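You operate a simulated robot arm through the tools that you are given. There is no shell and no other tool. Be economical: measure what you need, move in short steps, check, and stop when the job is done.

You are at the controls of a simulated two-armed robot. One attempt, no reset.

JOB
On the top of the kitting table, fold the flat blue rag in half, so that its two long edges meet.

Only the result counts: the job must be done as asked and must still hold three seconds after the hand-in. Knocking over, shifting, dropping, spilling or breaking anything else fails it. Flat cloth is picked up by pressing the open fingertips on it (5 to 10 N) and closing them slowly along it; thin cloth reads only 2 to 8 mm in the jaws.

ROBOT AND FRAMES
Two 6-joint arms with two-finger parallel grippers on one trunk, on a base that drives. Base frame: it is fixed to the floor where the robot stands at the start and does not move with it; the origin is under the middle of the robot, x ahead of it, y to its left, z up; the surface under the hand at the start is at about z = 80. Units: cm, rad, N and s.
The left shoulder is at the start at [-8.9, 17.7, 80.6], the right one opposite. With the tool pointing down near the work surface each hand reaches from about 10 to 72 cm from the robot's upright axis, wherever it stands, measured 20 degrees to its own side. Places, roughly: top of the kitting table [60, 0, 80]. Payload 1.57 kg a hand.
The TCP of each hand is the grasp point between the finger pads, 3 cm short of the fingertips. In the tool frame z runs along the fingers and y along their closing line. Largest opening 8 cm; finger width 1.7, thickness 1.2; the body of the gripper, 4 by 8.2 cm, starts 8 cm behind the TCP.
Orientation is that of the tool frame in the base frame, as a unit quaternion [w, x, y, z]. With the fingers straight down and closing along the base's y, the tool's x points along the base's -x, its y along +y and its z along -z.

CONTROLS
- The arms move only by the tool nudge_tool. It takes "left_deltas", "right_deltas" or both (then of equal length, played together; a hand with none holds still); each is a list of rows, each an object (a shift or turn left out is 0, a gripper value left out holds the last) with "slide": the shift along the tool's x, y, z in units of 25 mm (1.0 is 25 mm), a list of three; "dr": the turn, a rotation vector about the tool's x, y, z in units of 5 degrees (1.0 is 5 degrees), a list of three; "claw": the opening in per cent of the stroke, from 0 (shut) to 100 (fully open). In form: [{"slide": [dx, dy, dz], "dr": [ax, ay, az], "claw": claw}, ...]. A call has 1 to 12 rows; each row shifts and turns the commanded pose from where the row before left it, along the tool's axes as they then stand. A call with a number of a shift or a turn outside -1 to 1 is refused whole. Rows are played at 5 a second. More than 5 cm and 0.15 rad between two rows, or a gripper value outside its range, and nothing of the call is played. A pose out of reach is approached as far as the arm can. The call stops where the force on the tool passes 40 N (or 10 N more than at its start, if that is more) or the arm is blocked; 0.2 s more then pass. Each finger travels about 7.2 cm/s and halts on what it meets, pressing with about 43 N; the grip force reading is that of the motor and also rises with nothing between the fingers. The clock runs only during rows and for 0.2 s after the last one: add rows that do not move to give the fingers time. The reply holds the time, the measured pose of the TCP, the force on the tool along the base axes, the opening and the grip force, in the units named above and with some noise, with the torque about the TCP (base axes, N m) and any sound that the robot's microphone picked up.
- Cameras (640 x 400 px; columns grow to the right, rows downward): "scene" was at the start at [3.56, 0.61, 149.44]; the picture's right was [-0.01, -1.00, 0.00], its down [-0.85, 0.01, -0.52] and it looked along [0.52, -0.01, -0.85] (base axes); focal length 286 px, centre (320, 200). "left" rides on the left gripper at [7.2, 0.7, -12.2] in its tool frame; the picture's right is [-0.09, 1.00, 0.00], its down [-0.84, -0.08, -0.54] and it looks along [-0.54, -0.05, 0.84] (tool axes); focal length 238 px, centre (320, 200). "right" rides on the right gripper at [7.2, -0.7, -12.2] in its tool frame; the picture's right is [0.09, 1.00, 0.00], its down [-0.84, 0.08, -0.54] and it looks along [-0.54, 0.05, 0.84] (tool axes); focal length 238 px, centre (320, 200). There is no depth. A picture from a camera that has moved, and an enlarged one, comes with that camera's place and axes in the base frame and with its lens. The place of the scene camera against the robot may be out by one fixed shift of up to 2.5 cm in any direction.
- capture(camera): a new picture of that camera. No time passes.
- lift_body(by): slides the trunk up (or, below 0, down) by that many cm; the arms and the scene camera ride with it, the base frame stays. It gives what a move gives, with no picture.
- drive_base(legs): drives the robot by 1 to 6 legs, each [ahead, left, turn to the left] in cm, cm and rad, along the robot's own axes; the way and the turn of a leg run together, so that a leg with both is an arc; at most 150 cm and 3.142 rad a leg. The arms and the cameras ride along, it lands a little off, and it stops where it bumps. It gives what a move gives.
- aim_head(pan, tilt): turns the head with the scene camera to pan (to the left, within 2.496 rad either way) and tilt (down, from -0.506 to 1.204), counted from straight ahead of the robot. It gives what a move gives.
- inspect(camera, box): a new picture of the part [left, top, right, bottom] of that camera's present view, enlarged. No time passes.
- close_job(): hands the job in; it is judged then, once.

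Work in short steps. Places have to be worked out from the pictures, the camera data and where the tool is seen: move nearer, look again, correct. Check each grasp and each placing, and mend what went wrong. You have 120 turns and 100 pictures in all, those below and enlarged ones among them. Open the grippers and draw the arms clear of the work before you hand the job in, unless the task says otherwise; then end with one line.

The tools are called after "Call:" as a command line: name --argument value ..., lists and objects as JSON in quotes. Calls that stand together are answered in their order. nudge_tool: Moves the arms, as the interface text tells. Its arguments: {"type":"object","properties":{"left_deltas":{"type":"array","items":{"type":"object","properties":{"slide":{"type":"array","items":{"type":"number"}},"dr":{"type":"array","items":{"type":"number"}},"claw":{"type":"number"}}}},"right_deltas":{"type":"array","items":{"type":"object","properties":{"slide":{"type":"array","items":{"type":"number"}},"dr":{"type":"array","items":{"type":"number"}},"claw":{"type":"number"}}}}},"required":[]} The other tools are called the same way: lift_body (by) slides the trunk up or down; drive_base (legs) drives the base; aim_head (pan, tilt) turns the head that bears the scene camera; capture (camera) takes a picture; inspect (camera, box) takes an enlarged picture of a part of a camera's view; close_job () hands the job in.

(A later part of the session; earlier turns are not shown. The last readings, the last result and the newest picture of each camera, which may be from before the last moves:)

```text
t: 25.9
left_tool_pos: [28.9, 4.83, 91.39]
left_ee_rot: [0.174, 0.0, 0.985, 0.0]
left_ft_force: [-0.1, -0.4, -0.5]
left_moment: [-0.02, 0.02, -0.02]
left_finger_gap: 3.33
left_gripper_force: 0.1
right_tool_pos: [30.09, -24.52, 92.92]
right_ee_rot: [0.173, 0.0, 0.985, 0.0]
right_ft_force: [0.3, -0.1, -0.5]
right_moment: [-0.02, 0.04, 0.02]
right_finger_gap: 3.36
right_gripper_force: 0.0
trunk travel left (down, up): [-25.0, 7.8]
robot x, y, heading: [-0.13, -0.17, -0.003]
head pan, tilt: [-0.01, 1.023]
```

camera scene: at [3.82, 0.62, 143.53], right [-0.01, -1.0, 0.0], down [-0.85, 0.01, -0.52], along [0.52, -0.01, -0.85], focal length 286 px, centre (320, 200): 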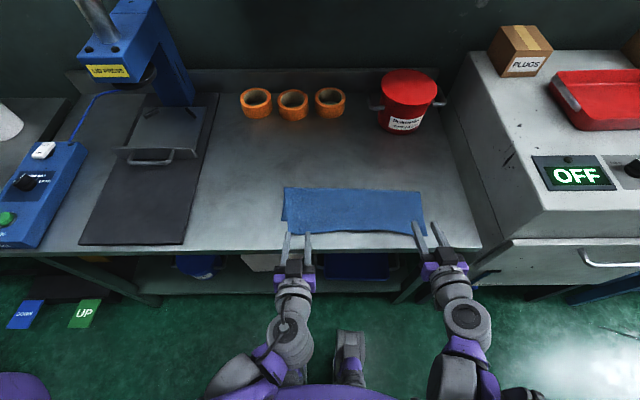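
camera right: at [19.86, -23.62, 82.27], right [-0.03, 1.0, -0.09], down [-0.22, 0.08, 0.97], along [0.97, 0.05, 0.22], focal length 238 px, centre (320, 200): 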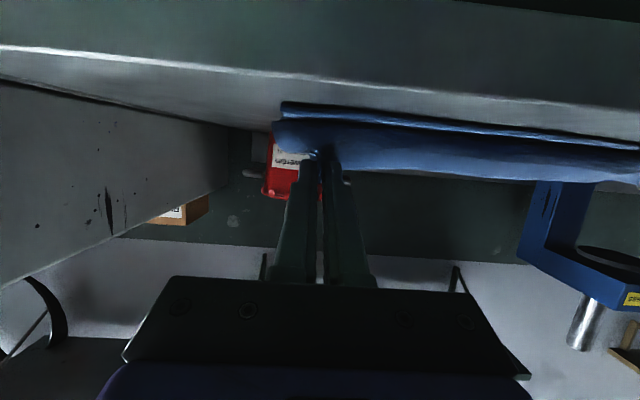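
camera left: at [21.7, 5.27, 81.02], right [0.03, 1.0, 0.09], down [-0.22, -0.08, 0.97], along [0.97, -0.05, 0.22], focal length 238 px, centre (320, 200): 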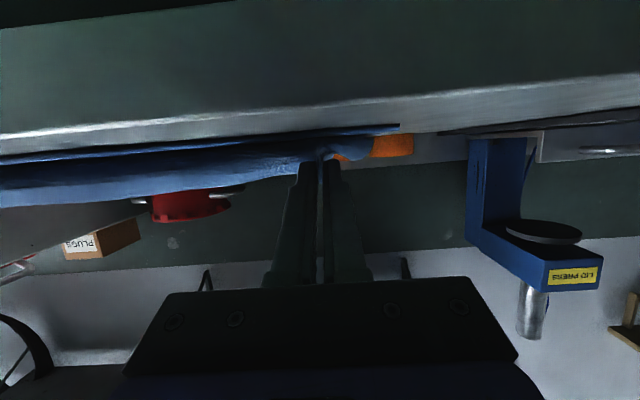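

Now I finish the untilt (20° left) and take pictures of the overhang from all cameras.

Call:
nudge_tool --left_deltas '[{"dr": [0, 1, 0]}, {"dr": [0, 1, 0]}, {"dr": [0, 1, 0]}, {"dr": [0, 1, 0]}, {}]' --right_deltas '[{"dr": [0, 1, 0]}, {"dr": [0, 1, 0]}, {"dr": [0, 1, 0]}, {"dr": [0, 1, 0]}, {}]'

Call:
inspect --camera "scene" --box '[250, 170, 450, 295]'

Call:
capture --camera "left"

Call:
capture --camera "right"

```text
t: 27.1
left_tool_pos: [28.58, 4.75, 91.4]
left_ee_rot: [0.0, 0.0, 1.0, 0.001]
left_ft_force: [0.1, 0.6, 0.6]
left_moment: [0.0, -0.03, 0.01]
left_finger_gap: 3.38
left_gripper_force: 0.0
right_tool_pos: [29.98, -24.37, 92.91]
right_ee_rot: [0.0, 0.0, 1.0, 0.0]
right_ft_force: [0.0, 0.3, 0.0]
right_moment: [0.0, 0.03, 0.01]
right_finger_gap: 3.36
right_gripper_force: 0.0
trunk travel left (down, up): [-25.0, 7.8]
robot x, y, heading: [0.02, 0.14, -0.002]
head pan, tilt: [-0.01, 1.023]
```

```text
3.20 times, centred on (350, 232) of scene
camera zoom: at [3.48, 0.63, 149.44], right [-0.01, -1.0, 0.0], down [-0.85, 0.01, -0.52], along [0.52, -0.01, -0.85], focal length 915 px, centre (224, 96)
```

zoom: 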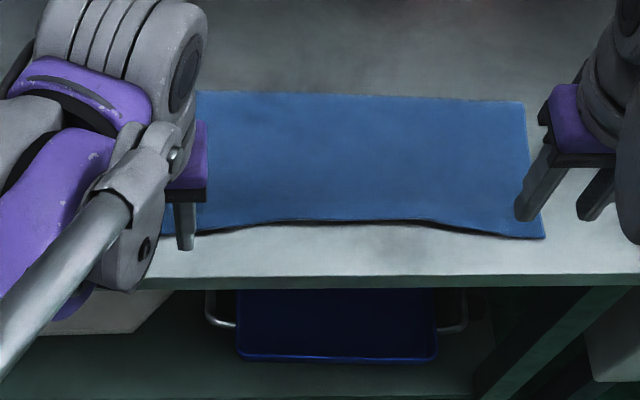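

```text
65 pictures are left
camera left: at [21.5, 5.46, 103.51], right [0.09, 1.0, 0.0], down [0.84, -0.08, 0.54], along [0.54, -0.05, -0.84], focal length 238 px, centre (320, 200)
```

left: 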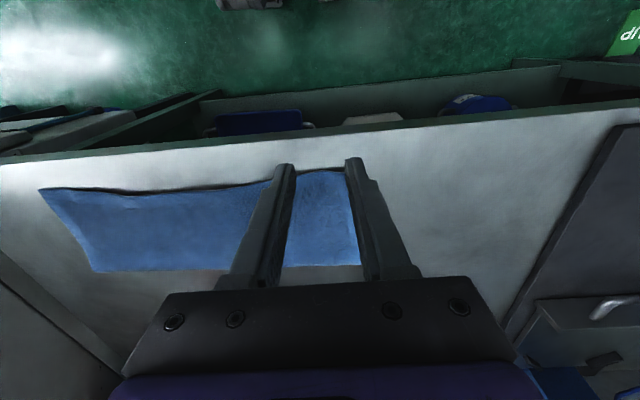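

```text
64 pictures are left
camera right: at [22.83, -25.05, 105.13], right [-0.09, 1.0, 0.0], down [0.84, 0.08, 0.54], along [0.54, 0.05, -0.84], focal length 238 px, centre (320, 200)
```

right: 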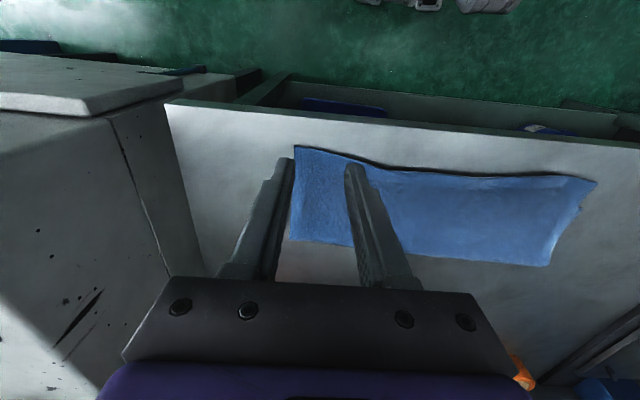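

The upper edge is at x≈33.0 on the left and 31.9 on the right; the lower near edge is at about 37.0 and 34.9. I will re-pinch only the overhanging single layer with the fingers down, lift, and carry it forward by 4 cm left and 3 cm right. First I position just above it.

Call:
nudge_tool --left_deltas '[{"slide": [-0.8, -0.09, 0]}, {"slide": [-0.8, -0.09, 0.2]}, {"slide": [-0.77, 0, 0.68]}, {"slide": [0, 0, 1]}, {"slide": [0, 0, 0.95]}, {}]' --right_deltas '[{"slide": [-0.43, 0.09, 0.2]}, {"slide": [-0.43, 0.09, 0.4]}, {"slide": [-0.43, 0.09, 0.9]}, {"slide": [0, 0, 1]}, {"slide": [0, 0, 0.95]}, {}]'

Call:
capture --camera "left"

Call:
capture --camera "right"

```text
t: 28.5
left_tool_pos: [34.67, 4.36, 84.28]
left_ee_rot: [0.002, 0.0, 1.0, 0.0]
left_ft_force: [-0.3, 0.6, -0.2]
left_moment: [-0.02, 0.01, 0.0]
left_finger_gap: 3.35
left_gripper_force: 0.1
right_tool_pos: [33.48, -23.79, 84.25]
right_ee_rot: [0.0, 0.0, 1.0, 0.0]
right_ft_force: [-0.3, 0.0, -0.2]
right_moment: [0.03, -0.03, 0.01]
right_finger_gap: 3.37
right_gripper_force: 0.0
trunk travel left (down, up): [-25.0, 7.8]
robot x, y, heading: [-0.19, -0.06, 0.001]
head pan, tilt: [-0.01, 1.023]
```

```text
63 pictures are left
camera left: at [27.48, 5.05, 96.44], right [0.09, 1.0, 0.0], down [0.84, -0.08, 0.54], along [0.54, -0.05, -0.84], focal length 238 px, centre (320, 200)
```

left: 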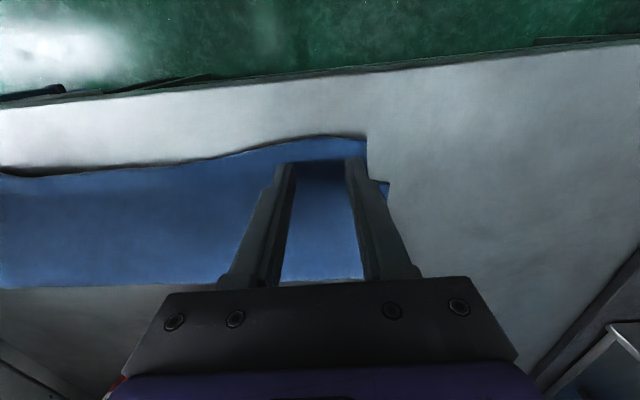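

```text
62 pictures are left
camera right: at [26.25, -24.3, 96.47], right [-0.09, 1.0, 0.0], down [0.84, 0.08, 0.54], along [0.54, 0.05, -0.84], focal length 238 px, centre (320, 200)
```

right: 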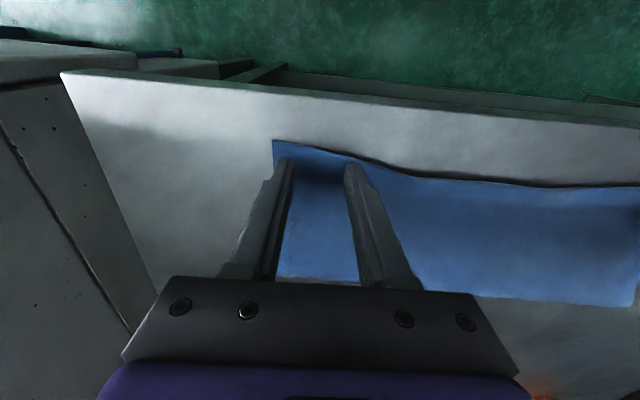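

Upper corners: left (33.0, 7.8) and right (31.9, -27.0). Lower corners: about (36.9, 9.5) and (34.9, -25.2). So the carry is +3.9/+3.0 in x and +1.7 in y for both hands. I press down gently first.

Call:
nudge_tool --left_deltas '[{"slide": [0, 0, 0.1]}, {"slide": [0, 0, 0.1]}, {"slide": [0, 0, 0.1]}, {"slide": [0, 0, 0.04]}, {}, {}]' --right_deltas '[{"slide": [0, 0, 0.1]}, {"slide": [0, 0, 0.1]}, {"slide": [0, 0, 0.1]}, {"slide": [0, 0, 0.04]}, {}, {}]'

```text
t: 29.9
left_tool_pos: [34.54, 4.1, 83.6]
left_ee_rot: [0.001, 0.0, 1.0, 0.0]
left_ft_force: [-0.2, 0.2, 0.8]
left_moment: [0.0, -0.02, 0.0]
left_finger_gap: 3.38
left_gripper_force: 0.2
right_tool_pos: [33.34, -23.81, 83.45]
right_ee_rot: [0.001, 0.0, 1.0, 0.0]
right_ft_force: [4.6, 0.5, 18.5]
right_moment: [0.2, -0.26, -0.02]
right_finger_gap: 3.32
right_gripper_force: 0.0
trunk travel left (down, up): [-25.0, 7.8]
robot x, y, heading: [0.17, 0.07, -0.002]
head pan, tilt: [-0.01, 1.023]
```

Left isn't quite touching yet and right is at 18 N. I trim both.

Call:
nudge_tool --left_deltas '[{"slide": [0, 0, 0.05]}, {"slide": [0, 0, 0.02]}, {}, {}]' --right_deltas '[{"slide": [0, 0, -0.03]}, {"slide": [0, 0, -0.015]}, {}, {}]'

```text
t: 30.9
left_tool_pos: [34.65, 4.18, 83.26]
left_ee_rot: [0.001, 0.001, 1.0, 0.0]
left_ft_force: [2.3, -0.3, 14.2]
left_moment: [0.05, -0.03, 0.0]
left_finger_gap: 3.36
left_gripper_force: 0.1
right_tool_pos: [33.34, -23.8, 83.59]
right_ee_rot: [0.0, 0.0, 1.0, -0.001]
right_ft_force: [-0.4, -0.9, 4.2]
right_moment: [0.01, 0.01, 0.0]
right_finger_gap: 3.31
right_gripper_force: 0.0
trunk travel left (down, up): [-25.0, 7.8]
robot x, y, heading: [-0.05, 0.28, -0.001]
head pan, tilt: [-0.01, 1.023]
```

One more fine trim (left up, right down slightly), then I close slowly in the same call.

Call:
nudge_tool --left_deltas '[{"slide": [0, 0, -0.025]}, {"claw": 38}, {"claw": 34}, {"claw": 30}, {"claw": 26}, {"claw": 22}, {"claw": 18}, {"claw": 14}, {"claw": 10}, {"claw": 5}, {"claw": 0}, {}]' --right_deltas '[{"slide": [0, 0, 0.012]}, {"claw": 38}, {"claw": 34}, {"claw": 30}, {"claw": 26}, {"claw": 22}, {"claw": 18}, {"claw": 14}, {"claw": 10}, {"claw": 5}, {"claw": 0}, {}]'

Call:
capture --camera "left"

Call:
capture --camera "right"

```text
t: 33.5
left_tool_pos: [34.6, 4.32, 83.32]
left_ee_rot: [0.0, 0.0, 1.0, 0.0]
left_ft_force: [-0.3, -11.8, 6.4]
left_moment: [-0.41, 0.02, 0.03]
left_finger_gap: 0.45
left_gripper_force: 24.7
right_tool_pos: [33.33, -23.67, 83.46]
right_ee_rot: [-0.001, -0.001, 1.0, 0.0]
right_ft_force: [-0.3, 12.6, 3.2]
right_moment: [0.37, -0.01, 0.14]
right_finger_gap: 0.62
right_gripper_force: 25.9
trunk travel left (down, up): [-25.0, 7.8]
robot x, y, heading: [0.0, 0.28, 0.001]
head pan, tilt: [-0.01, 1.023]
```

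```text
61 pictures are left
camera left: at [27.42, 4.93, 95.49], right [0.09, 1.0, 0.0], down [0.84, -0.08, 0.54], along [0.54, -0.05, -0.84], focal length 238 px, centre (320, 200)
```

left: 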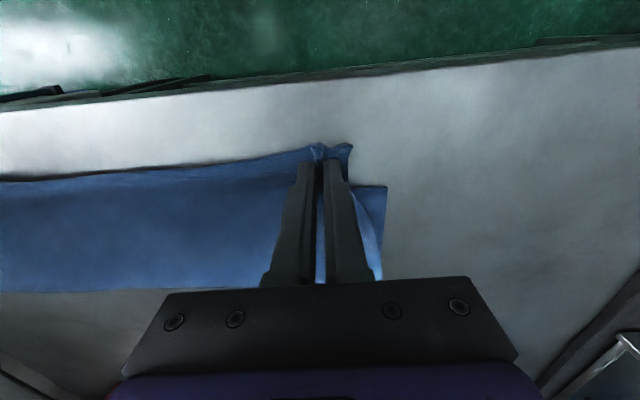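

```text
60 pictures are left
camera right: at [26.15, -24.36, 95.75], right [-0.09, 1.0, 0.0], down [0.84, 0.08, 0.54], along [0.54, 0.05, -0.84], focal length 238 px, centre (320, 200)
```

right: 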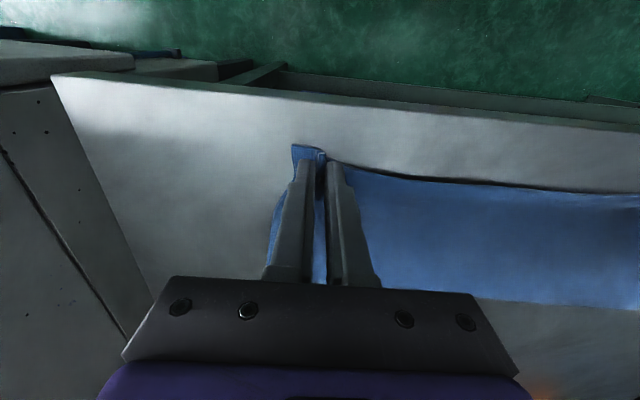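

The overhang is pinched (0.45 and 0.62 cm). To let the fold line move forward, I lift the upper half and carry it past the fold toward x≈53, shifting +1.7 cm in y. Later I'll bring it back down slackly.

Call:
nudge_tool --left_deltas '[{"slide": [-0.12, 0, -0.6]}, {"slide": [-0.4, 0, -0.6]}, {"slide": [-0.6, 0.06, -0.6]}, {"slide": [-0.8, 0.08, -0.6]}, {"slide": [-0.92, 0.08, -0.4]}, {"slide": [-0.96, 0.08, -0.32]}, {"slide": [-0.96, 0.08, -0.2]}, {"slide": [-0.96, 0.08, 0]}, {"slide": [-0.96, 0.08, 0]}, {"slide": [-0.8, 0.06, 0.2]}, {}]' --right_deltas '[{"slide": [-0.12, 0.15, -0.6]}, {"slide": [-0.4, 0.15, -0.6]}, {"slide": [-0.6, 0.06, -0.6]}, {"slide": [-0.8, 0.08, -0.6]}, {"slide": [-0.92, 0.08, -0.4]}, {"slide": [-0.96, 0.08, -0.32]}, {"slide": [-0.96, 0.08, -0.2]}, {"slide": [-0.96, 0.08, 0]}, {"slide": [-0.96, 0.08, 0]}, {"slide": [-0.8, 0.06, 0.2]}, {}]'

Call:
inspect --camera "scene" --box '[240, 100, 480, 250]'

Call:
capture --camera "left"

Call:
capture --camera "right"

```text
t: 35.9
left_tool_pos: [52.91, 5.81, 91.18]
left_ee_rot: [0.001, -0.001, 1.0, -0.001]
left_ft_force: [-0.6, -4.2, -0.6]
left_moment: [-0.14, 0.0, 0.01]
left_finger_gap: 0.38
left_gripper_force: 24.4
right_tool_pos: [52.07, -21.55, 91.56]
right_ee_rot: [0.0, 0.0, 1.0, -0.001]
right_ft_force: [-0.6, 4.1, 0.0]
right_moment: [0.11, 0.01, 0.06]
right_finger_gap: 0.58
right_gripper_force: 26.1
trunk travel left (down, up): [-25.0, 7.8]
robot x, y, heading: [0.2, 0.06, 0.001]
head pan, tilt: [-0.01, 1.023]
```

```text
2.67 times, centred on (360, 175) of scene
camera zoom: at [3.48, 0.61, 149.44], right [-0.01, -1.0, 0.0], down [-0.85, 0.01, -0.52], along [0.52, -0.01, -0.85], focal length 762 px, centre (213, 267)
```

zoom: 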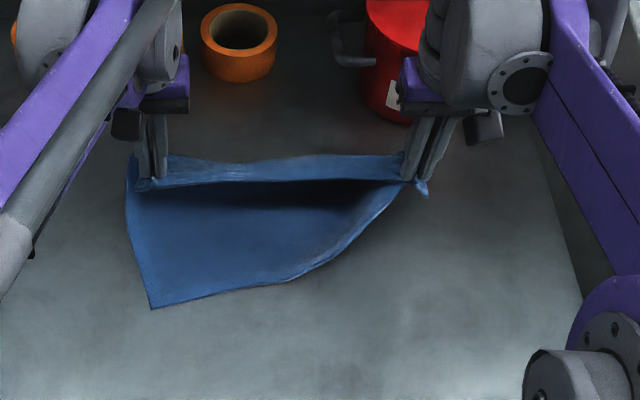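

```text
58 pictures are left
camera left: at [45.83, 6.34, 103.27], right [0.09, 1.0, 0.0], down [0.84, -0.08, 0.54], along [0.54, -0.05, -0.84], focal length 238 px, centre (320, 200)
```

left: 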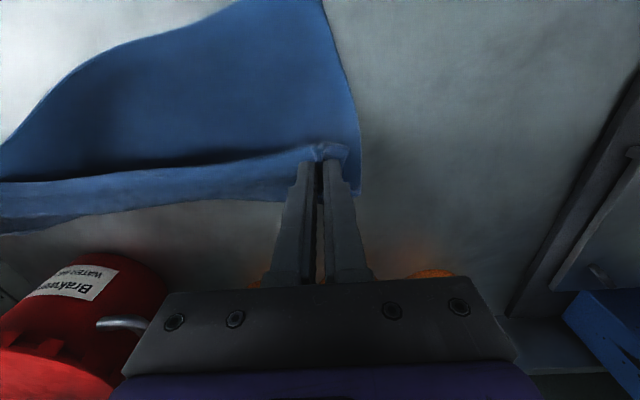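

```text
57 pictures are left
camera right: at [44.79, -22.23, 103.74], right [-0.09, 1.0, 0.0], down [0.84, 0.08, 0.54], along [0.54, 0.05, -0.84], focal length 238 px, centre (320, 200)
```

right: 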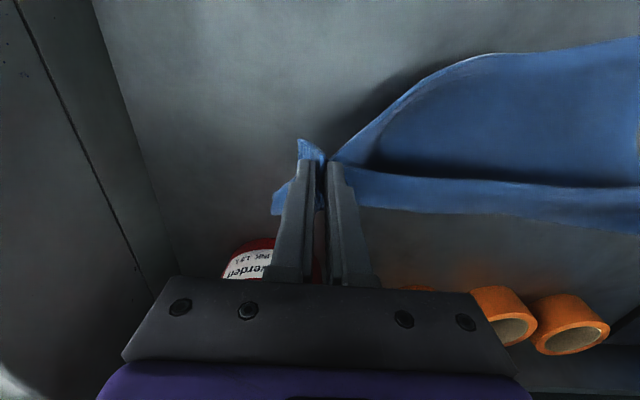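

The right gripper's thicker pinch took both layers: the lower corner came along. I carry everything back along the same path and set the right side down to separate them.

Call:
nudge_tool --left_deltas '[{"slide": [0.8, -0.06, -0.2]}, {"slide": [0.96, -0.08, 0]}, {"slide": [0.96, -0.08, 0]}, {"slide": [0.96, -0.08, 0.2]}, {"slide": [0.96, -0.08, 0.32]}, {"slide": [0.92, -0.08, 0.4]}, {"slide": [0.8, -0.08, 0.6]}, {"slide": [0.6, -0.06, 0.6]}, {"slide": [0.3, 0, 0.4]}, {}]' --right_deltas '[{"slide": [0.8, -0.06, -0.2]}, {"slide": [0.96, -0.08, 0]}, {"slide": [0.96, -0.08, 0]}, {"slide": [0.96, -0.08, 0.2]}, {"slide": [0.96, -0.08, 0.32]}, {"slide": [0.92, -0.08, 0.4]}, {"slide": [0.8, -0.08, 0.6]}, {"slide": [0.6, -0.06, 0.6]}, {"slide": [0.3, -0.15, 0.4]}, {}]'

Call:
inspect --camera "scene" --box '[240, 130, 480, 280]'

Call:
capture --camera "left"

Call:
capture --camera "right"

```text
t: 38.1
left_tool_pos: [34.92, 4.45, 85.33]
left_ee_rot: [0.001, 0.0, 1.0, -0.001]
left_ft_force: [-0.2, -9.7, 0.2]
left_moment: [-0.34, 0.0, 0.0]
left_finger_gap: 0.39
left_gripper_force: 24.4
right_tool_pos: [33.95, -23.4, 85.43]
right_ee_rot: [0.0, 0.0, 1.0, 0.0]
right_ft_force: [0.5, 10.3, -1.2]
right_moment: [0.32, -0.02, 0.13]
right_finger_gap: 0.6
right_gripper_force: 25.7
trunk travel left (down, up): [-25.0, 7.8]
robot x, y, heading: [0.31, -0.02, -0.004]
head pan, tilt: [-0.01, 1.023]
```

```text
2.67 times, centred on (360, 205) of scene
camera zoom: at [3.58, 0.62, 149.44], right [-0.01, -1.0, 0.0], down [-0.85, 0.01, -0.52], along [0.52, -0.01, -0.85], focal length 762 px, centre (213, 187)
```

zoom: 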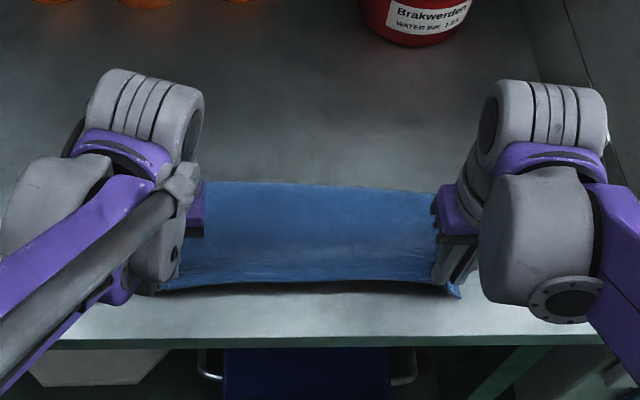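

```text
55 pictures are left
camera left: at [27.84, 5.1, 97.5], right [0.09, 1.0, 0.0], down [0.84, -0.08, 0.54], along [0.54, -0.05, -0.84], focal length 238 px, centre (320, 200)
```

left: 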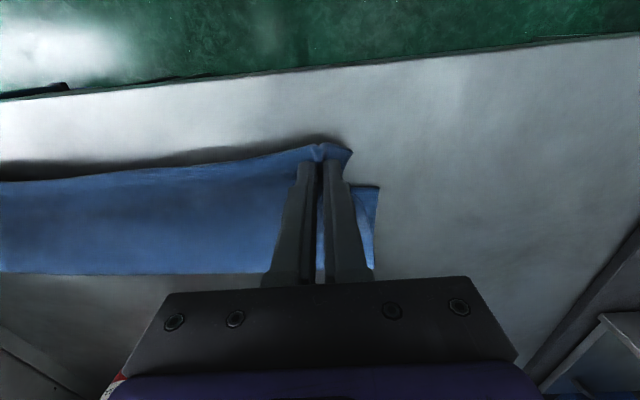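

```text
54 pictures are left
camera right: at [26.76, -24.04, 97.75], right [-0.09, 1.0, 0.0], down [0.84, 0.08, 0.54], along [0.54, 0.05, -0.84], focal length 238 px, centre (320, 200)
```

right: 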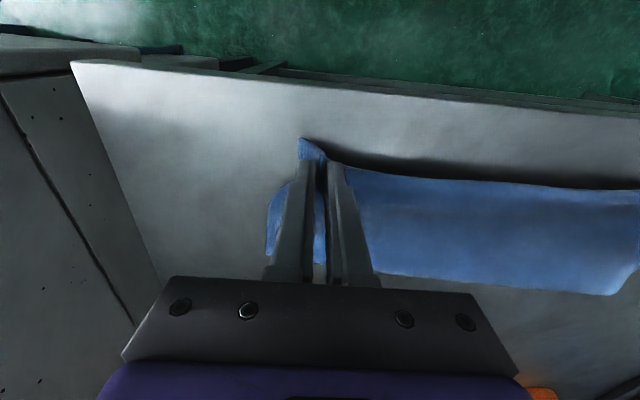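

The cloth is back as before. I lower to the table, easing the tension by 0.6 cm each, and open the right gripper only.

Call:
nudge_tool --left_deltas '[{"slide": [0, -0.12, 0.35]}, {"slide": [0, -0.12, 0.2]}, {}, {}, {}, {}, {}]' --right_deltas '[{"slide": [0, 0.12, 0.38]}, {"slide": [0, 0.12, 0.32]}, {"claw": 12}, {"claw": 24}, {"claw": 36}, {"claw": 42}, {}]'

Call:
nudge_tool --right_deltas '[{"slide": [0, 0, -0.5]}, {"slide": [0, 0, -1]}, {"slide": [0.5, 0, -1]}, {"slide": [1, -0.3, -0.5]}, {}]'

Call:
capture --camera "right"

Call:
inspect --camera "scene" --box '[240, 130, 480, 280]'

```text
t: 39.7
left_tool_pos: [35.07, 3.74, 83.97]
left_ee_rot: [0.002, -0.001, 1.0, 0.0]
left_ft_force: [0.5, -0.4, 0.1]
left_moment: [0.02, 0.02, -0.01]
left_finger_gap: 0.39
left_gripper_force: 25.0
right_tool_pos: [33.99, -22.74, 83.96]
right_ee_rot: [0.001, 0.0, 1.0, 0.0]
right_ft_force: [-0.3, -0.1, 0.3]
right_moment: [-0.02, 0.0, -0.01]
right_finger_gap: 3.3
right_gripper_force: 0.1
trunk travel left (down, up): [-25.0, 7.8]
robot x, y, heading: [-0.03, 0.01, 0.002]
head pan, tilt: [-0.01, 1.023]
```

```text
t: 40.9
left_tool_pos: [35.07, 3.71, 83.98]
left_ee_rot: [0.001, 0.0, 1.0, 0.001]
left_ft_force: [0.6, -0.2, 0.3]
left_moment: [0.01, 0.0, -0.01]
left_finger_gap: 0.39
left_gripper_force: 24.8
right_tool_pos: [30.37, -23.51, 91.53]
right_ee_rot: [0.0, 0.0, 1.0, 0.0]
right_ft_force: [0.8, -0.5, 0.2]
right_moment: [0.01, 0.02, 0.01]
right_finger_gap: 3.35
right_gripper_force: 0.0
trunk travel left (down, up): [-25.0, 7.8]
robot x, y, heading: [-0.3, -0.11, 0.004]
head pan, tilt: [-0.01, 1.023]
```

```text
53 pictures are left
camera right: at [23.1, -24.16, 103.65], right [-0.09, 1.0, 0.0], down [0.84, 0.08, 0.54], along [0.54, 0.05, -0.84], focal length 238 px, centre (320, 200)
```

right: 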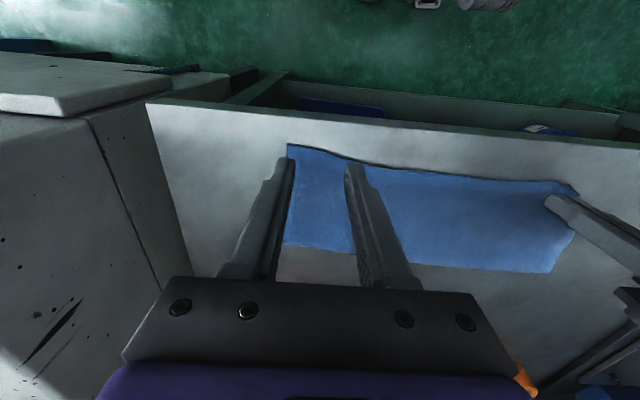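

```text
2.67 times, centred on (360, 205) of scene
camera zoom: at [3.65, 0.61, 149.44], right [-0.01, -1.0, 0.0], down [-0.85, 0.01, -0.52], along [0.52, -0.01, -0.85], focal length 762 px, centre (213, 187)
```

zoom: 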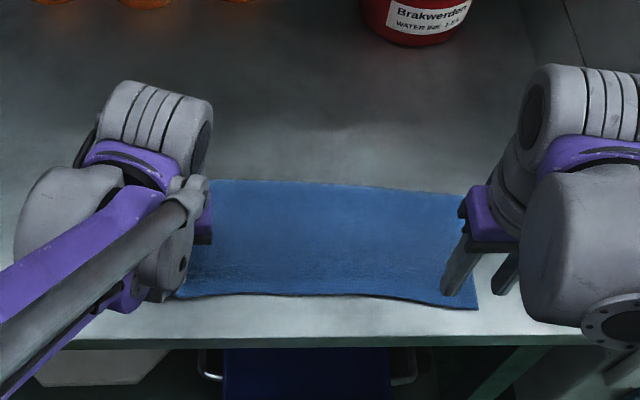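

The right corner is back on the table at (31.7, -26.8), with its edge slanting about 13° there. I yaw the right gripper to match and aim right at the edge, with a narrower opening, so only the overhanging upper layer is pinched.

Call:
nudge_tool --right_deltas '[{"slide": [-0.42, -0.14, 0.4], "claw": 33}, {"slide": [-0.41, -0.14, 0.5]}, {"slide": [0, 0, 0.7], "dr": [0, 0, 0.87]}, {"slide": [0, 0, 0.7], "dr": [0, 0, 0.87]}, {"slide": [0, 0, 0.5], "dr": [0, 0, 0.87]}, {}]'

Call:
capture --camera "right"

```text
t: 42.3
left_tool_pos: [35.01, 3.79, 84.04]
left_ee_rot: [0.001, 0.0, 1.0, 0.0]
left_ft_force: [0.0, 0.5, 0.0]
left_moment: [0.02, 0.0, 0.03]
left_finger_gap: 0.41
left_gripper_force: 24.3
right_tool_pos: [32.21, -24.38, 84.28]
right_ee_rot: [0.0, 0.114, 0.994, 0.0]
right_ft_force: [0.3, 0.2, -0.5]
right_moment: [-0.01, -0.01, 0.0]
right_finger_gap: 2.65
right_gripper_force: 0.1
trunk travel left (down, up): [-25.0, 7.8]
robot x, y, heading: [-0.22, 0.16, -0.001]
head pan, tilt: [-0.01, 1.023]
```

```text
51 pictures are left
camera right: at [25.05, -23.33, 96.57], right [0.14, 0.99, 0.0], down [0.83, -0.11, 0.54], along [0.54, -0.07, -0.84], focal length 238 px, centre (320, 200)
```

right: 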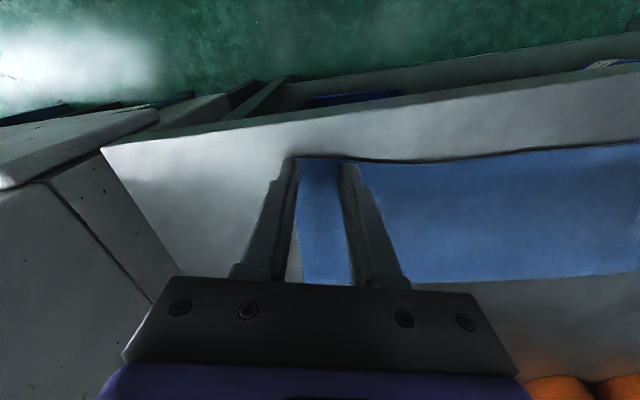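

The opening is parallel to the edge, but the outer finger is just off the cloth. I shift 1.3 cm inward and 0.5 cm onto the cloth, then lower.

Call:
nudge_tool --right_deltas '[{"slide": [-0.2, 0.5, 0]}, {"slide": [0, 0, 0.1]}, {"slide": [0, 0, 0.1]}, {"slide": [0, 0, 0.06]}, {}, {}]'

Call:
inspect --camera "right" --box '[240, 110, 440, 235]'

```text
t: 43.7
left_tool_pos: [34.95, 3.73, 83.95]
left_ee_rot: [0.0, 0.0, 1.0, 0.0]
left_ft_force: [-0.3, 0.1, -0.2]
left_moment: [0.04, 0.04, -0.03]
left_finger_gap: 0.39
left_gripper_force: 24.6
right_tool_pos: [33.02, -23.19, 83.69]
right_ee_rot: [0.0, 0.114, 0.994, 0.0]
right_ft_force: [-0.3, 0.1, 1.0]
right_moment: [0.01, -0.01, -0.03]
right_finger_gap: 2.62
right_gripper_force: 0.1
trunk travel left (down, up): [-25.0, 7.8]
robot x, y, heading: [0.41, -0.32, -0.001]
head pan, tilt: [-0.01, 1.023]
```

```text
3.20 times, centred on (340, 172) of right
camera zoom: at [25.84, -22.16, 95.86], right [0.14, 0.99, 0.0], down [0.83, -0.11, 0.54], along [0.54, -0.07, -0.84], focal length 763 px, centre (256, 288)
```

zoom: 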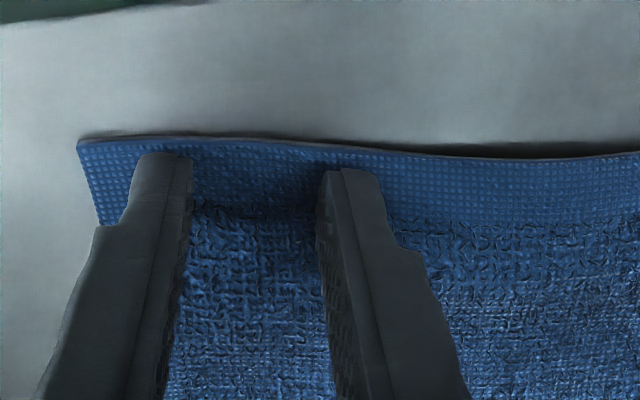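

Fingers are fully on the cloth. I back out 0.4 cm toward the edge to stay clear of the lower layer, then press.

Call:
nudge_tool --right_deltas '[{"slide": [0.16, 0, 0]}, {"slide": [0, 0, 0.04]}, {"slide": [0, 0, 0.03]}, {}, {}]'

```text
t: 44.9
left_tool_pos: [35.08, 3.7, 84.02]
left_ee_rot: [0.001, 0.0, 1.0, 0.0]
left_ft_force: [0.6, 0.0, -0.5]
left_moment: [0.03, 0.02, 0.04]
left_finger_gap: 0.37
left_gripper_force: 25.1
right_tool_pos: [32.57, -23.09, 83.45]
right_ee_rot: [0.0, 0.114, 0.994, 0.0]
right_ft_force: [2.1, 0.0, 5.8]
right_moment: [0.06, -0.09, -0.04]
right_finger_gap: 2.64
right_gripper_force: 0.2
trunk travel left (down, up): [-25.0, 7.8]
robot x, y, heading: [-0.05, -0.06, -0.003]
head pan, tilt: [-0.01, 1.023]
```

5.8 N is in the window. I close slowly.

Call:
nudge_tool --right_deltas '[{"claw": 30}, {"claw": 27}, {"claw": 24}, {"claw": 21}, {"claw": 18}, {"claw": 15}, {"claw": 12}, {"claw": 9}, {"claw": 5}, {"claw": 0}, {}]'

Call:
nudge_tool --right_deltas '[{"slide": [0, 0, -0.4]}, {"slide": [0, 0, -0.5]}, {"slide": [-0.2, 0, -0.5]}, {}]' --left_deltas '[{"slide": [0, 0, -0.2]}, {"slide": [0, 0, -0.5]}, {"slide": [-0.2, 0, -0.5]}, {}]'

Call:
capture --camera "right"

Call:
inspect --camera "scene" --box '[240, 130, 480, 280]'

```text
t: 47.3
left_tool_pos: [35.04, 3.88, 83.95]
left_ee_rot: [0.001, 0.001, 1.0, 0.0]
left_ft_force: [-0.8, -0.4, -0.8]
left_moment: [-0.01, 0.01, -0.02]
left_finger_gap: 0.39
left_gripper_force: 24.8
right_tool_pos: [32.58, -23.0, 83.47]
right_ee_rot: [0.0, 0.114, 0.994, 0.001]
right_ft_force: [-0.2, 0.6, 3.4]
right_moment: [0.01, 0.01, 0.02]
right_finger_gap: 0.0
right_gripper_force: 21.6
trunk travel left (down, up): [-25.0, 7.8]
robot x, y, heading: [-0.05, 0.14, 0.002]
head pan, tilt: [-0.01, 1.023]
```

```text
t: 48.3
left_tool_pos: [35.49, 3.6, 86.93]
left_ee_rot: [0.001, 0.0, 1.0, 0.0]
left_ft_force: [-0.2, 0.3, 0.4]
left_moment: [0.02, -0.02, 0.01]
left_finger_gap: 0.4
left_gripper_force: 25.1
right_tool_pos: [33.26, -23.35, 87.13]
right_ee_rot: [0.0, 0.114, 0.993, 0.0]
right_ft_force: [-0.9, 0.1, -0.3]
right_moment: [0.04, 0.01, -0.01]
right_finger_gap: 0.01
right_gripper_force: 21.4
trunk travel left (down, up): [-25.0, 7.8]
robot x, y, heading: [0.35, -0.18, -0.005]
head pan, tilt: [-0.01, 1.023]
```

```text
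49 pictures are left
camera right: at [26.0, -22.35, 99.35], right [0.14, 0.99, 0.0], down [0.83, -0.11, 0.54], along [0.54, -0.07, -0.84], focal length 238 px, centre (320, 200)
```

right: 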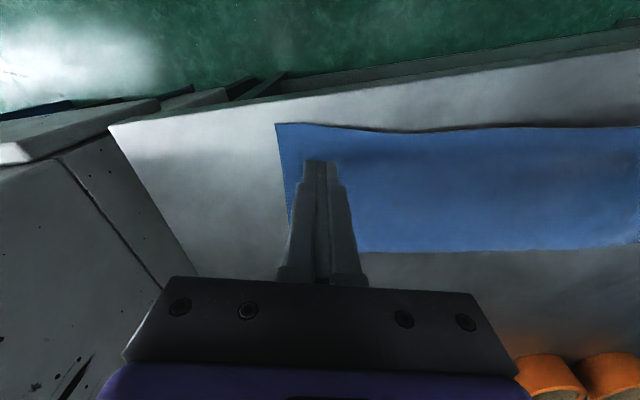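

```text
2.67 times, centred on (360, 205) of scene
camera zoom: at [3.57, 0.61, 149.43], right [-0.01, -1.0, 0.0], down [-0.85, 0.01, -0.52], along [0.52, -0.01, -0.85], focal length 762 px, centre (213, 187)
```

zoom: 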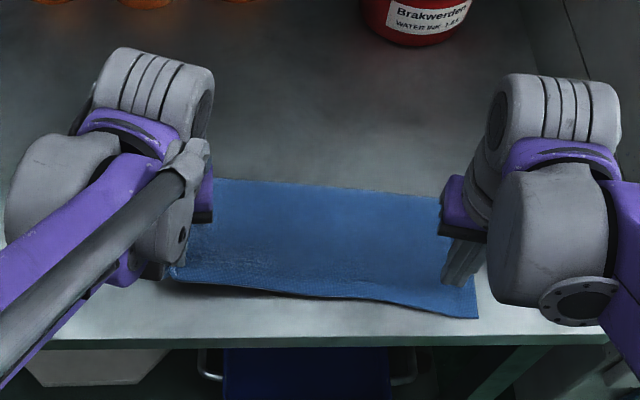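

The right pinch came away empty, as pressure was lost during closing. I retry with the wider opening that worked before and a firmer 8–10 N press, positioned at the edge (x≈31.3 there).

Call:
nudge_tool --right_deltas '[{"slide": [0.26, -0.03, 0], "claw": 42}, {"slide": [0.26, -0.03, 0.3]}, {"slide": [0, 0, 0.5]}, {"slide": [0, 0, 0.44]}, {}]'

Call:
inspect --camera "right" --box '[240, 110, 440, 235]'

```text
t: 49.5
left_tool_pos: [35.41, 3.66, 87.05]
left_ee_rot: [0.001, 0.0, 1.0, 0.0]
left_ft_force: [0.1, -0.2, -0.4]
left_moment: [0.02, -0.01, -0.01]
left_finger_gap: 0.41
left_gripper_force: 24.7
right_tool_pos: [31.86, -23.01, 83.98]
right_ee_rot: [0.001, 0.113, 0.994, -0.001]
right_ft_force: [0.1, -0.5, -0.3]
right_moment: [-0.01, 0.0, 0.02]
right_finger_gap: 3.38
right_gripper_force: 0.0
trunk travel left (down, up): [-25.0, 7.8]
robot x, y, heading: [-0.04, 0.09, -0.003]
head pan, tilt: [-0.01, 1.023]
```

```text
3.20 times, centred on (340, 172) of right
camera zoom: at [24.69, -22.05, 96.19], right [0.14, 0.99, 0.0], down [0.83, -0.11, 0.54], along [0.54, -0.07, -0.84], focal length 763 px, centre (256, 288)
```

zoom: 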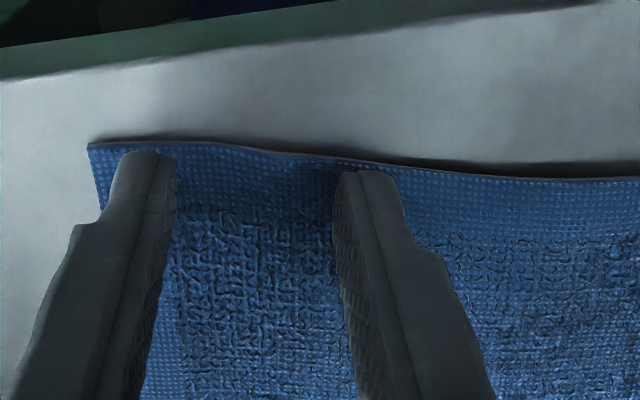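

Both fingers are on the cloth right at the edge. I press down in small steps.

Call:
nudge_tool --right_deltas '[{"slide": [0, 0, 0.1]}, {"slide": [0, 0, 0.06]}, {"slide": [0, 0, 0.06]}, {}, {}]'

```text
t: 50.7
left_tool_pos: [35.42, 3.71, 87.02]
left_ee_rot: [0.001, -0.001, 1.0, 0.0]
left_ft_force: [0.1, -0.4, 0.4]
left_moment: [-0.01, -0.02, 0.03]
left_finger_gap: 0.35
left_gripper_force: 24.9
right_tool_pos: [31.83, -23.11, 83.33]
right_ee_rot: [0.0, 0.114, 0.993, 0.0]
right_ft_force: [-0.2, 0.8, 9.1]
right_moment: [0.12, -0.09, -0.03]
right_finger_gap: 3.41
right_gripper_force: 0.2
trunk travel left (down, up): [-25.0, 7.8]
robot x, y, heading: [-0.01, 0.33, -0.001]
head pan, tilt: [-0.01, 1.023]
```

9 N is good. I close slowly.

Call:
nudge_tool --right_deltas '[{"claw": 38}, {"claw": 34}, {"claw": 30}, {"claw": 26}, {"claw": 22}, {"claw": 18}, {"claw": 14}, {"claw": 10}, {"claw": 5}, {"claw": 0}, {}]'

Call:
inspect --camera "right" --box '[240, 110, 440, 235]'

```text
t: 53.1
left_tool_pos: [35.35, 3.63, 87.08]
left_ee_rot: [0.001, 0.001, 1.0, -0.002]
left_ft_force: [-0.9, -8.2, -0.7]
left_moment: [-0.22, 0.02, 0.02]
left_finger_gap: 0.41
left_gripper_force: 25.0
right_tool_pos: [31.82, -22.98, 83.33]
right_ee_rot: [-0.001, 0.113, 0.994, 0.0]
right_ft_force: [0.3, 8.4, 8.1]
right_moment: [0.32, -0.13, 0.06]
right_finger_gap: 0.74
right_gripper_force: 26.4
trunk travel left (down, up): [-25.0, 7.8]
robot x, y, heading: [-0.34, -0.19, 0.004]
head pan, tilt: [-0.01, 1.023]
```

```text
3.20 times, centred on (340, 172) of right
camera zoom: at [24.67, -22.04, 95.58], right [0.14, 0.99, 0.0], down [0.83, -0.11, 0.54], along [0.54, -0.07, -0.84], focal length 763 px, centre (256, 288)
```

zoom: 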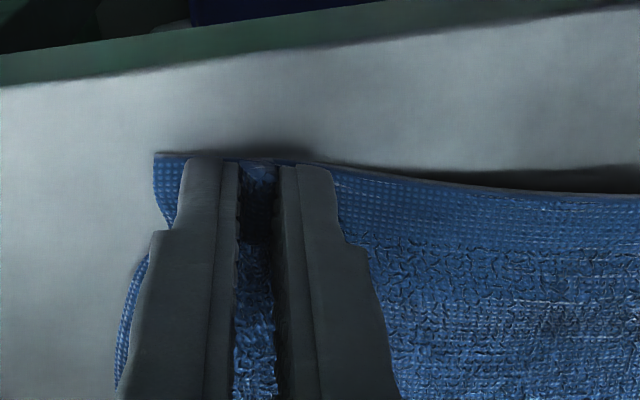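

The gap is 0.74 cm, possibly two layers again. I lift the right hand a little with the tension eased, and look.

Call:
nudge_tool --right_deltas '[{"slide": [-0.1, 0.15, -0.5]}, {"slide": [-0.2, 0.1, -0.8]}, {"slide": [-0.4, 0, -0.8]}, {}]' --left_deltas '[{"slide": [-0.1, -0.1, 0]}, {"slide": [-0.2, -0.1, -0.4]}, {"slide": [-0.4, 0, -0.4]}, {}]'

Call:
capture --camera "right"

Call:
inspect --camera "scene" --box '[240, 130, 480, 280]'

Call:
capture --camera "left"

```text
t: 54.1
left_tool_pos: [37.16, 3.27, 88.84]
left_ee_rot: [0.001, -0.001, 1.0, 0.0]
left_ft_force: [0.3, -2.5, 0.3]
left_moment: [-0.04, -0.04, -0.01]
left_finger_gap: 0.41
left_gripper_force: 25.0
right_tool_pos: [33.76, -22.93, 88.45]
right_ee_rot: [0.0, 0.113, 0.994, 0.0]
right_ft_force: [0.3, 2.4, -0.3]
right_moment: [0.08, -0.04, 0.0]
right_finger_gap: 0.57
right_gripper_force: 25.3
trunk travel left (down, up): [-25.0, 7.8]
robot x, y, heading: [-0.18, 0.05, 0.005]
head pan, tilt: [-0.01, 1.023]
```

```text
45 pictures are left
camera right: at [26.59, -21.9, 100.73], right [0.14, 0.99, 0.0], down [0.83, -0.11, 0.54], along [0.54, -0.07, -0.84], focal length 238 px, centre (320, 200)
```

right: 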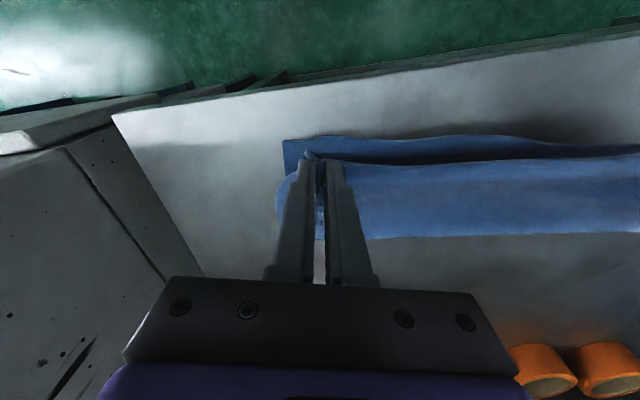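

```text
2.67 times, centred on (360, 205) of scene
camera zoom: at [3.55, 0.61, 149.43], right [-0.01, -1.0, 0.0], down [-0.85, 0.01, -0.52], along [0.52, -0.01, -0.85], focal length 762 px, centre (213, 187)
```

zoom: 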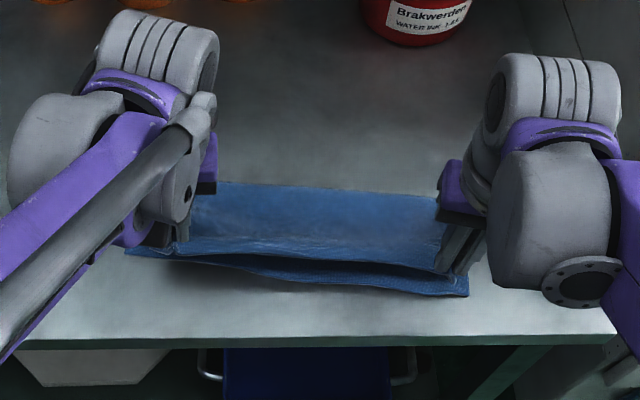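

```text
43 pictures are left
camera left: at [29.98, 4.01, 101.09], right [0.09, 1.0, 0.0], down [0.84, -0.08, 0.54], along [0.54, -0.05, -0.84], focal length 238 px, centre (320, 200)
```

left: 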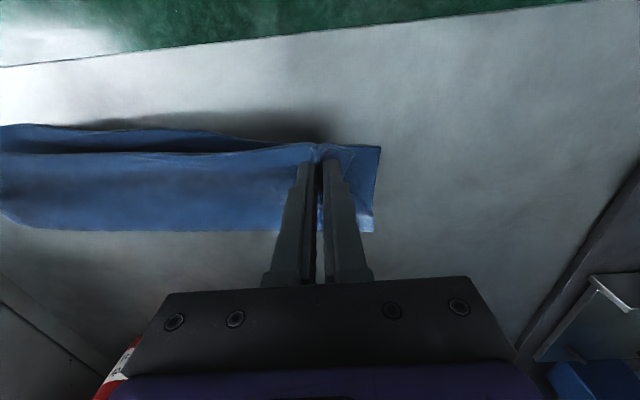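

A lower layer edge appears to hang below, near the right hand. I zoom in to see whether it's in the jaws.

Call:
inspect --camera "right" --box '[240, 100, 440, 225]'

Call:
inspect --camera "scene" --box '[360, 190, 440, 250]'

```text
3.20 times, centred on (340, 162) of right
camera zoom: at [26.59, -21.9, 100.73], right [0.14, 0.99, 0.0], down [0.83, -0.11, 0.54], along [0.54, -0.07, -0.84], focal length 763 px, centre (256, 320)
```

zoom: 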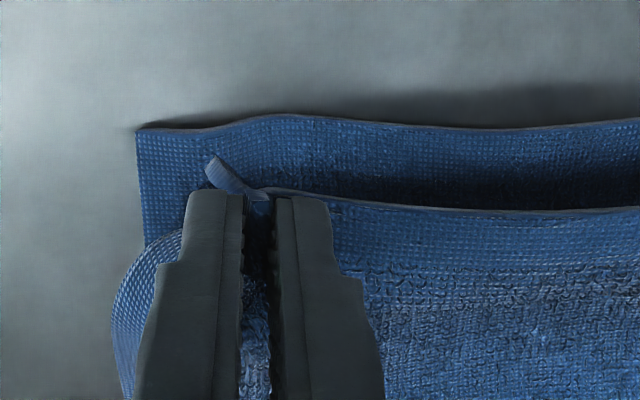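

```text
6.67 times, centred on (400, 220) of scene
camera zoom: at [3.55, 0.61, 149.43], right [-0.01, -1.0, 0.0], down [-0.85, 0.01, -0.52], along [0.52, -0.01, -0.85], focal length 1905 px, centre (-213, 67)
```

zoom: 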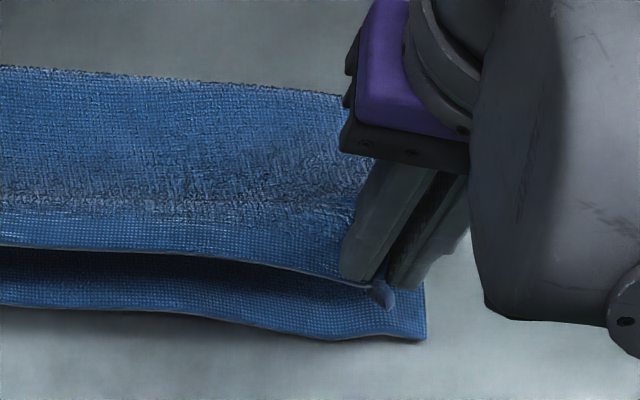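

The lower corner lies flat beyond the fingers, so this time the right pinch holds only the upper layer. I carry the upper half up and forward again and verify.

Call:
nudge_tool --left_deltas '[{"slide": [-0.6, 0.06, -0.6]}, {"slide": [-0.8, 0.06, -0.6]}, {"slide": [-0.9, 0.06, -0.3]}, {"slide": [-0.9, 0.06, 0]}, {}]' --right_deltas '[{"slide": [-0.6, 0.16, -0.6], "dr": [0, 0, -0.87]}, {"slide": [-0.8, 0.16, -0.6], "dr": [0, 0, -0.87]}, {"slide": [-0.9, 0.1, -0.3], "dr": [0, 0, -0.87]}, {"slide": [-0.9, 0.06, 0]}, {}]'

Call:
inspect --camera "scene" --box '[240, 130, 480, 280]'

Call:
capture --camera "right"

```text
t: 55.3
left_tool_pos: [45.14, 3.87, 92.67]
left_ee_rot: [0.001, 0.0, 1.0, 0.0]
left_ft_force: [-1.2, -1.6, -0.6]
left_moment: [0.0, 0.03, -0.03]
left_finger_gap: 0.37
left_gripper_force: 24.6
right_tool_pos: [41.7, -22.44, 92.15]
right_ee_rot: [-0.001, -0.001, 1.0, 0.001]
right_ft_force: [0.0, 2.4, 0.3]
right_moment: [0.07, -0.01, -0.02]
right_finger_gap: 0.5
right_gripper_force: 25.6
trunk travel left (down, up): [-25.0, 7.8]
robot x, y, heading: [0.12, -0.05, -0.003]
head pan, tilt: [-0.01, 1.023]
```

```text
2.67 times, centred on (360, 205) of scene
camera zoom: at [3.47, 0.61, 149.44], right [-0.01, -1.0, 0.0], down [-0.85, 0.01, -0.52], along [0.52, -0.01, -0.85], focal length 762 px, centre (213, 187)
```

zoom: 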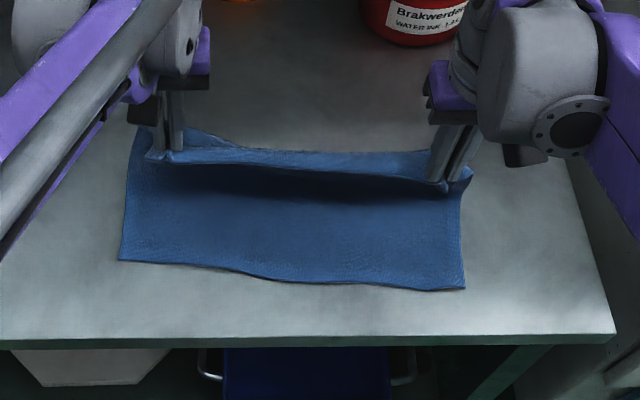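

```text
39 pictures are left
camera right: at [34.49, -23.04, 104.4], right [-0.09, 1.0, 0.0], down [0.84, 0.08, 0.54], along [0.54, 0.05, -0.84], focal length 238 px, centre (320, 200)
```

right: 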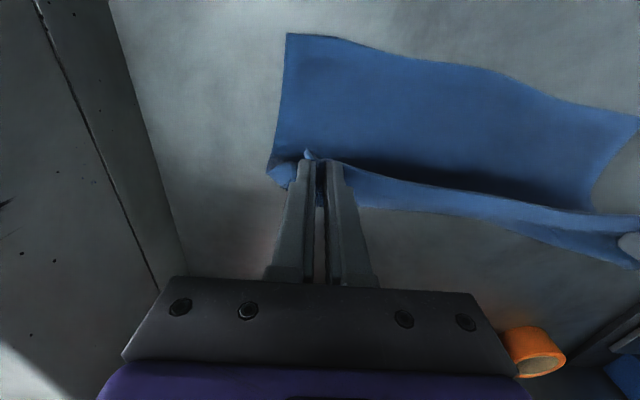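

Now both hands hold only the upper layer, and the lower layer lies flat with its near edge from (37.1, 9.4) to (33.8, -25.4). I go further forward and a bit lower, so the material up to x≈49 lies down, before returning.

Call:
nudge_tool --left_deltas '[{"slide": [-0.64, 0.1, 0.1]}, {"slide": [-0.64, 0.1, 0.2]}, {"slide": [-0.64, 0.1, 0.2]}, {"slide": [-0.64, 0.1, 0.2]}, {"slide": [-0.64, 0.1, 0.2]}, {"slide": [-0.3, 0, 0.2]}, {}]' --right_deltas '[{"slide": [-0.64, 0.1, 0.1]}, {"slide": [-0.64, 0.1, 0.2]}, {"slide": [-0.64, 0.1, 0.2]}, {"slide": [-0.64, 0.1, 0.2]}, {"slide": [-0.64, 0.1, 0.2]}, {"slide": [-0.3, 0, 0.2]}, {}]'

Call:
inspect --camera "scene" --box '[240, 130, 480, 280]'

```text
t: 56.9
left_tool_pos: [54.15, 5.03, 90.07]
left_ee_rot: [0.001, 0.0, 1.0, -0.001]
left_ft_force: [0.7, -1.8, -0.2]
left_moment: [-0.02, 0.01, 0.01]
left_finger_gap: 0.38
left_gripper_force: 25.1
right_tool_pos: [50.59, -21.18, 89.66]
right_ee_rot: [0.0, 0.0, 1.0, 0.0]
right_ft_force: [0.6, 2.2, 0.5]
right_moment: [0.03, -0.02, -0.03]
right_finger_gap: 0.53
right_gripper_force: 25.9
trunk travel left (down, up): [-25.0, 7.8]
robot x, y, heading: [0.36, 0.15, 0.004]
head pan, tilt: [-0.01, 1.023]
```

```text
2.67 times, centred on (360, 205) of scene
camera zoom: at [3.55, 0.62, 149.44], right [-0.01, -1.0, 0.0], down [-0.85, 0.01, -0.52], along [0.52, -0.01, -0.85], focal length 762 px, centre (213, 187)
```

zoom: 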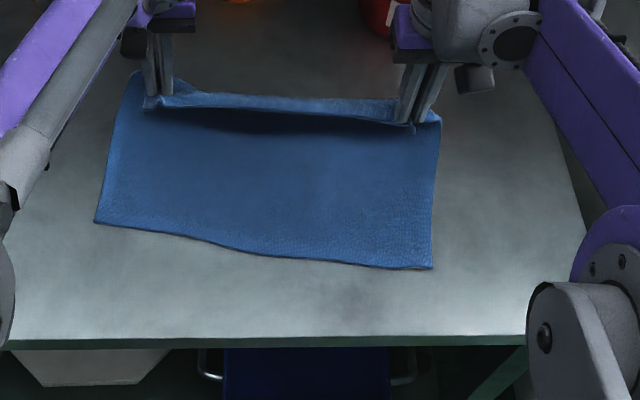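

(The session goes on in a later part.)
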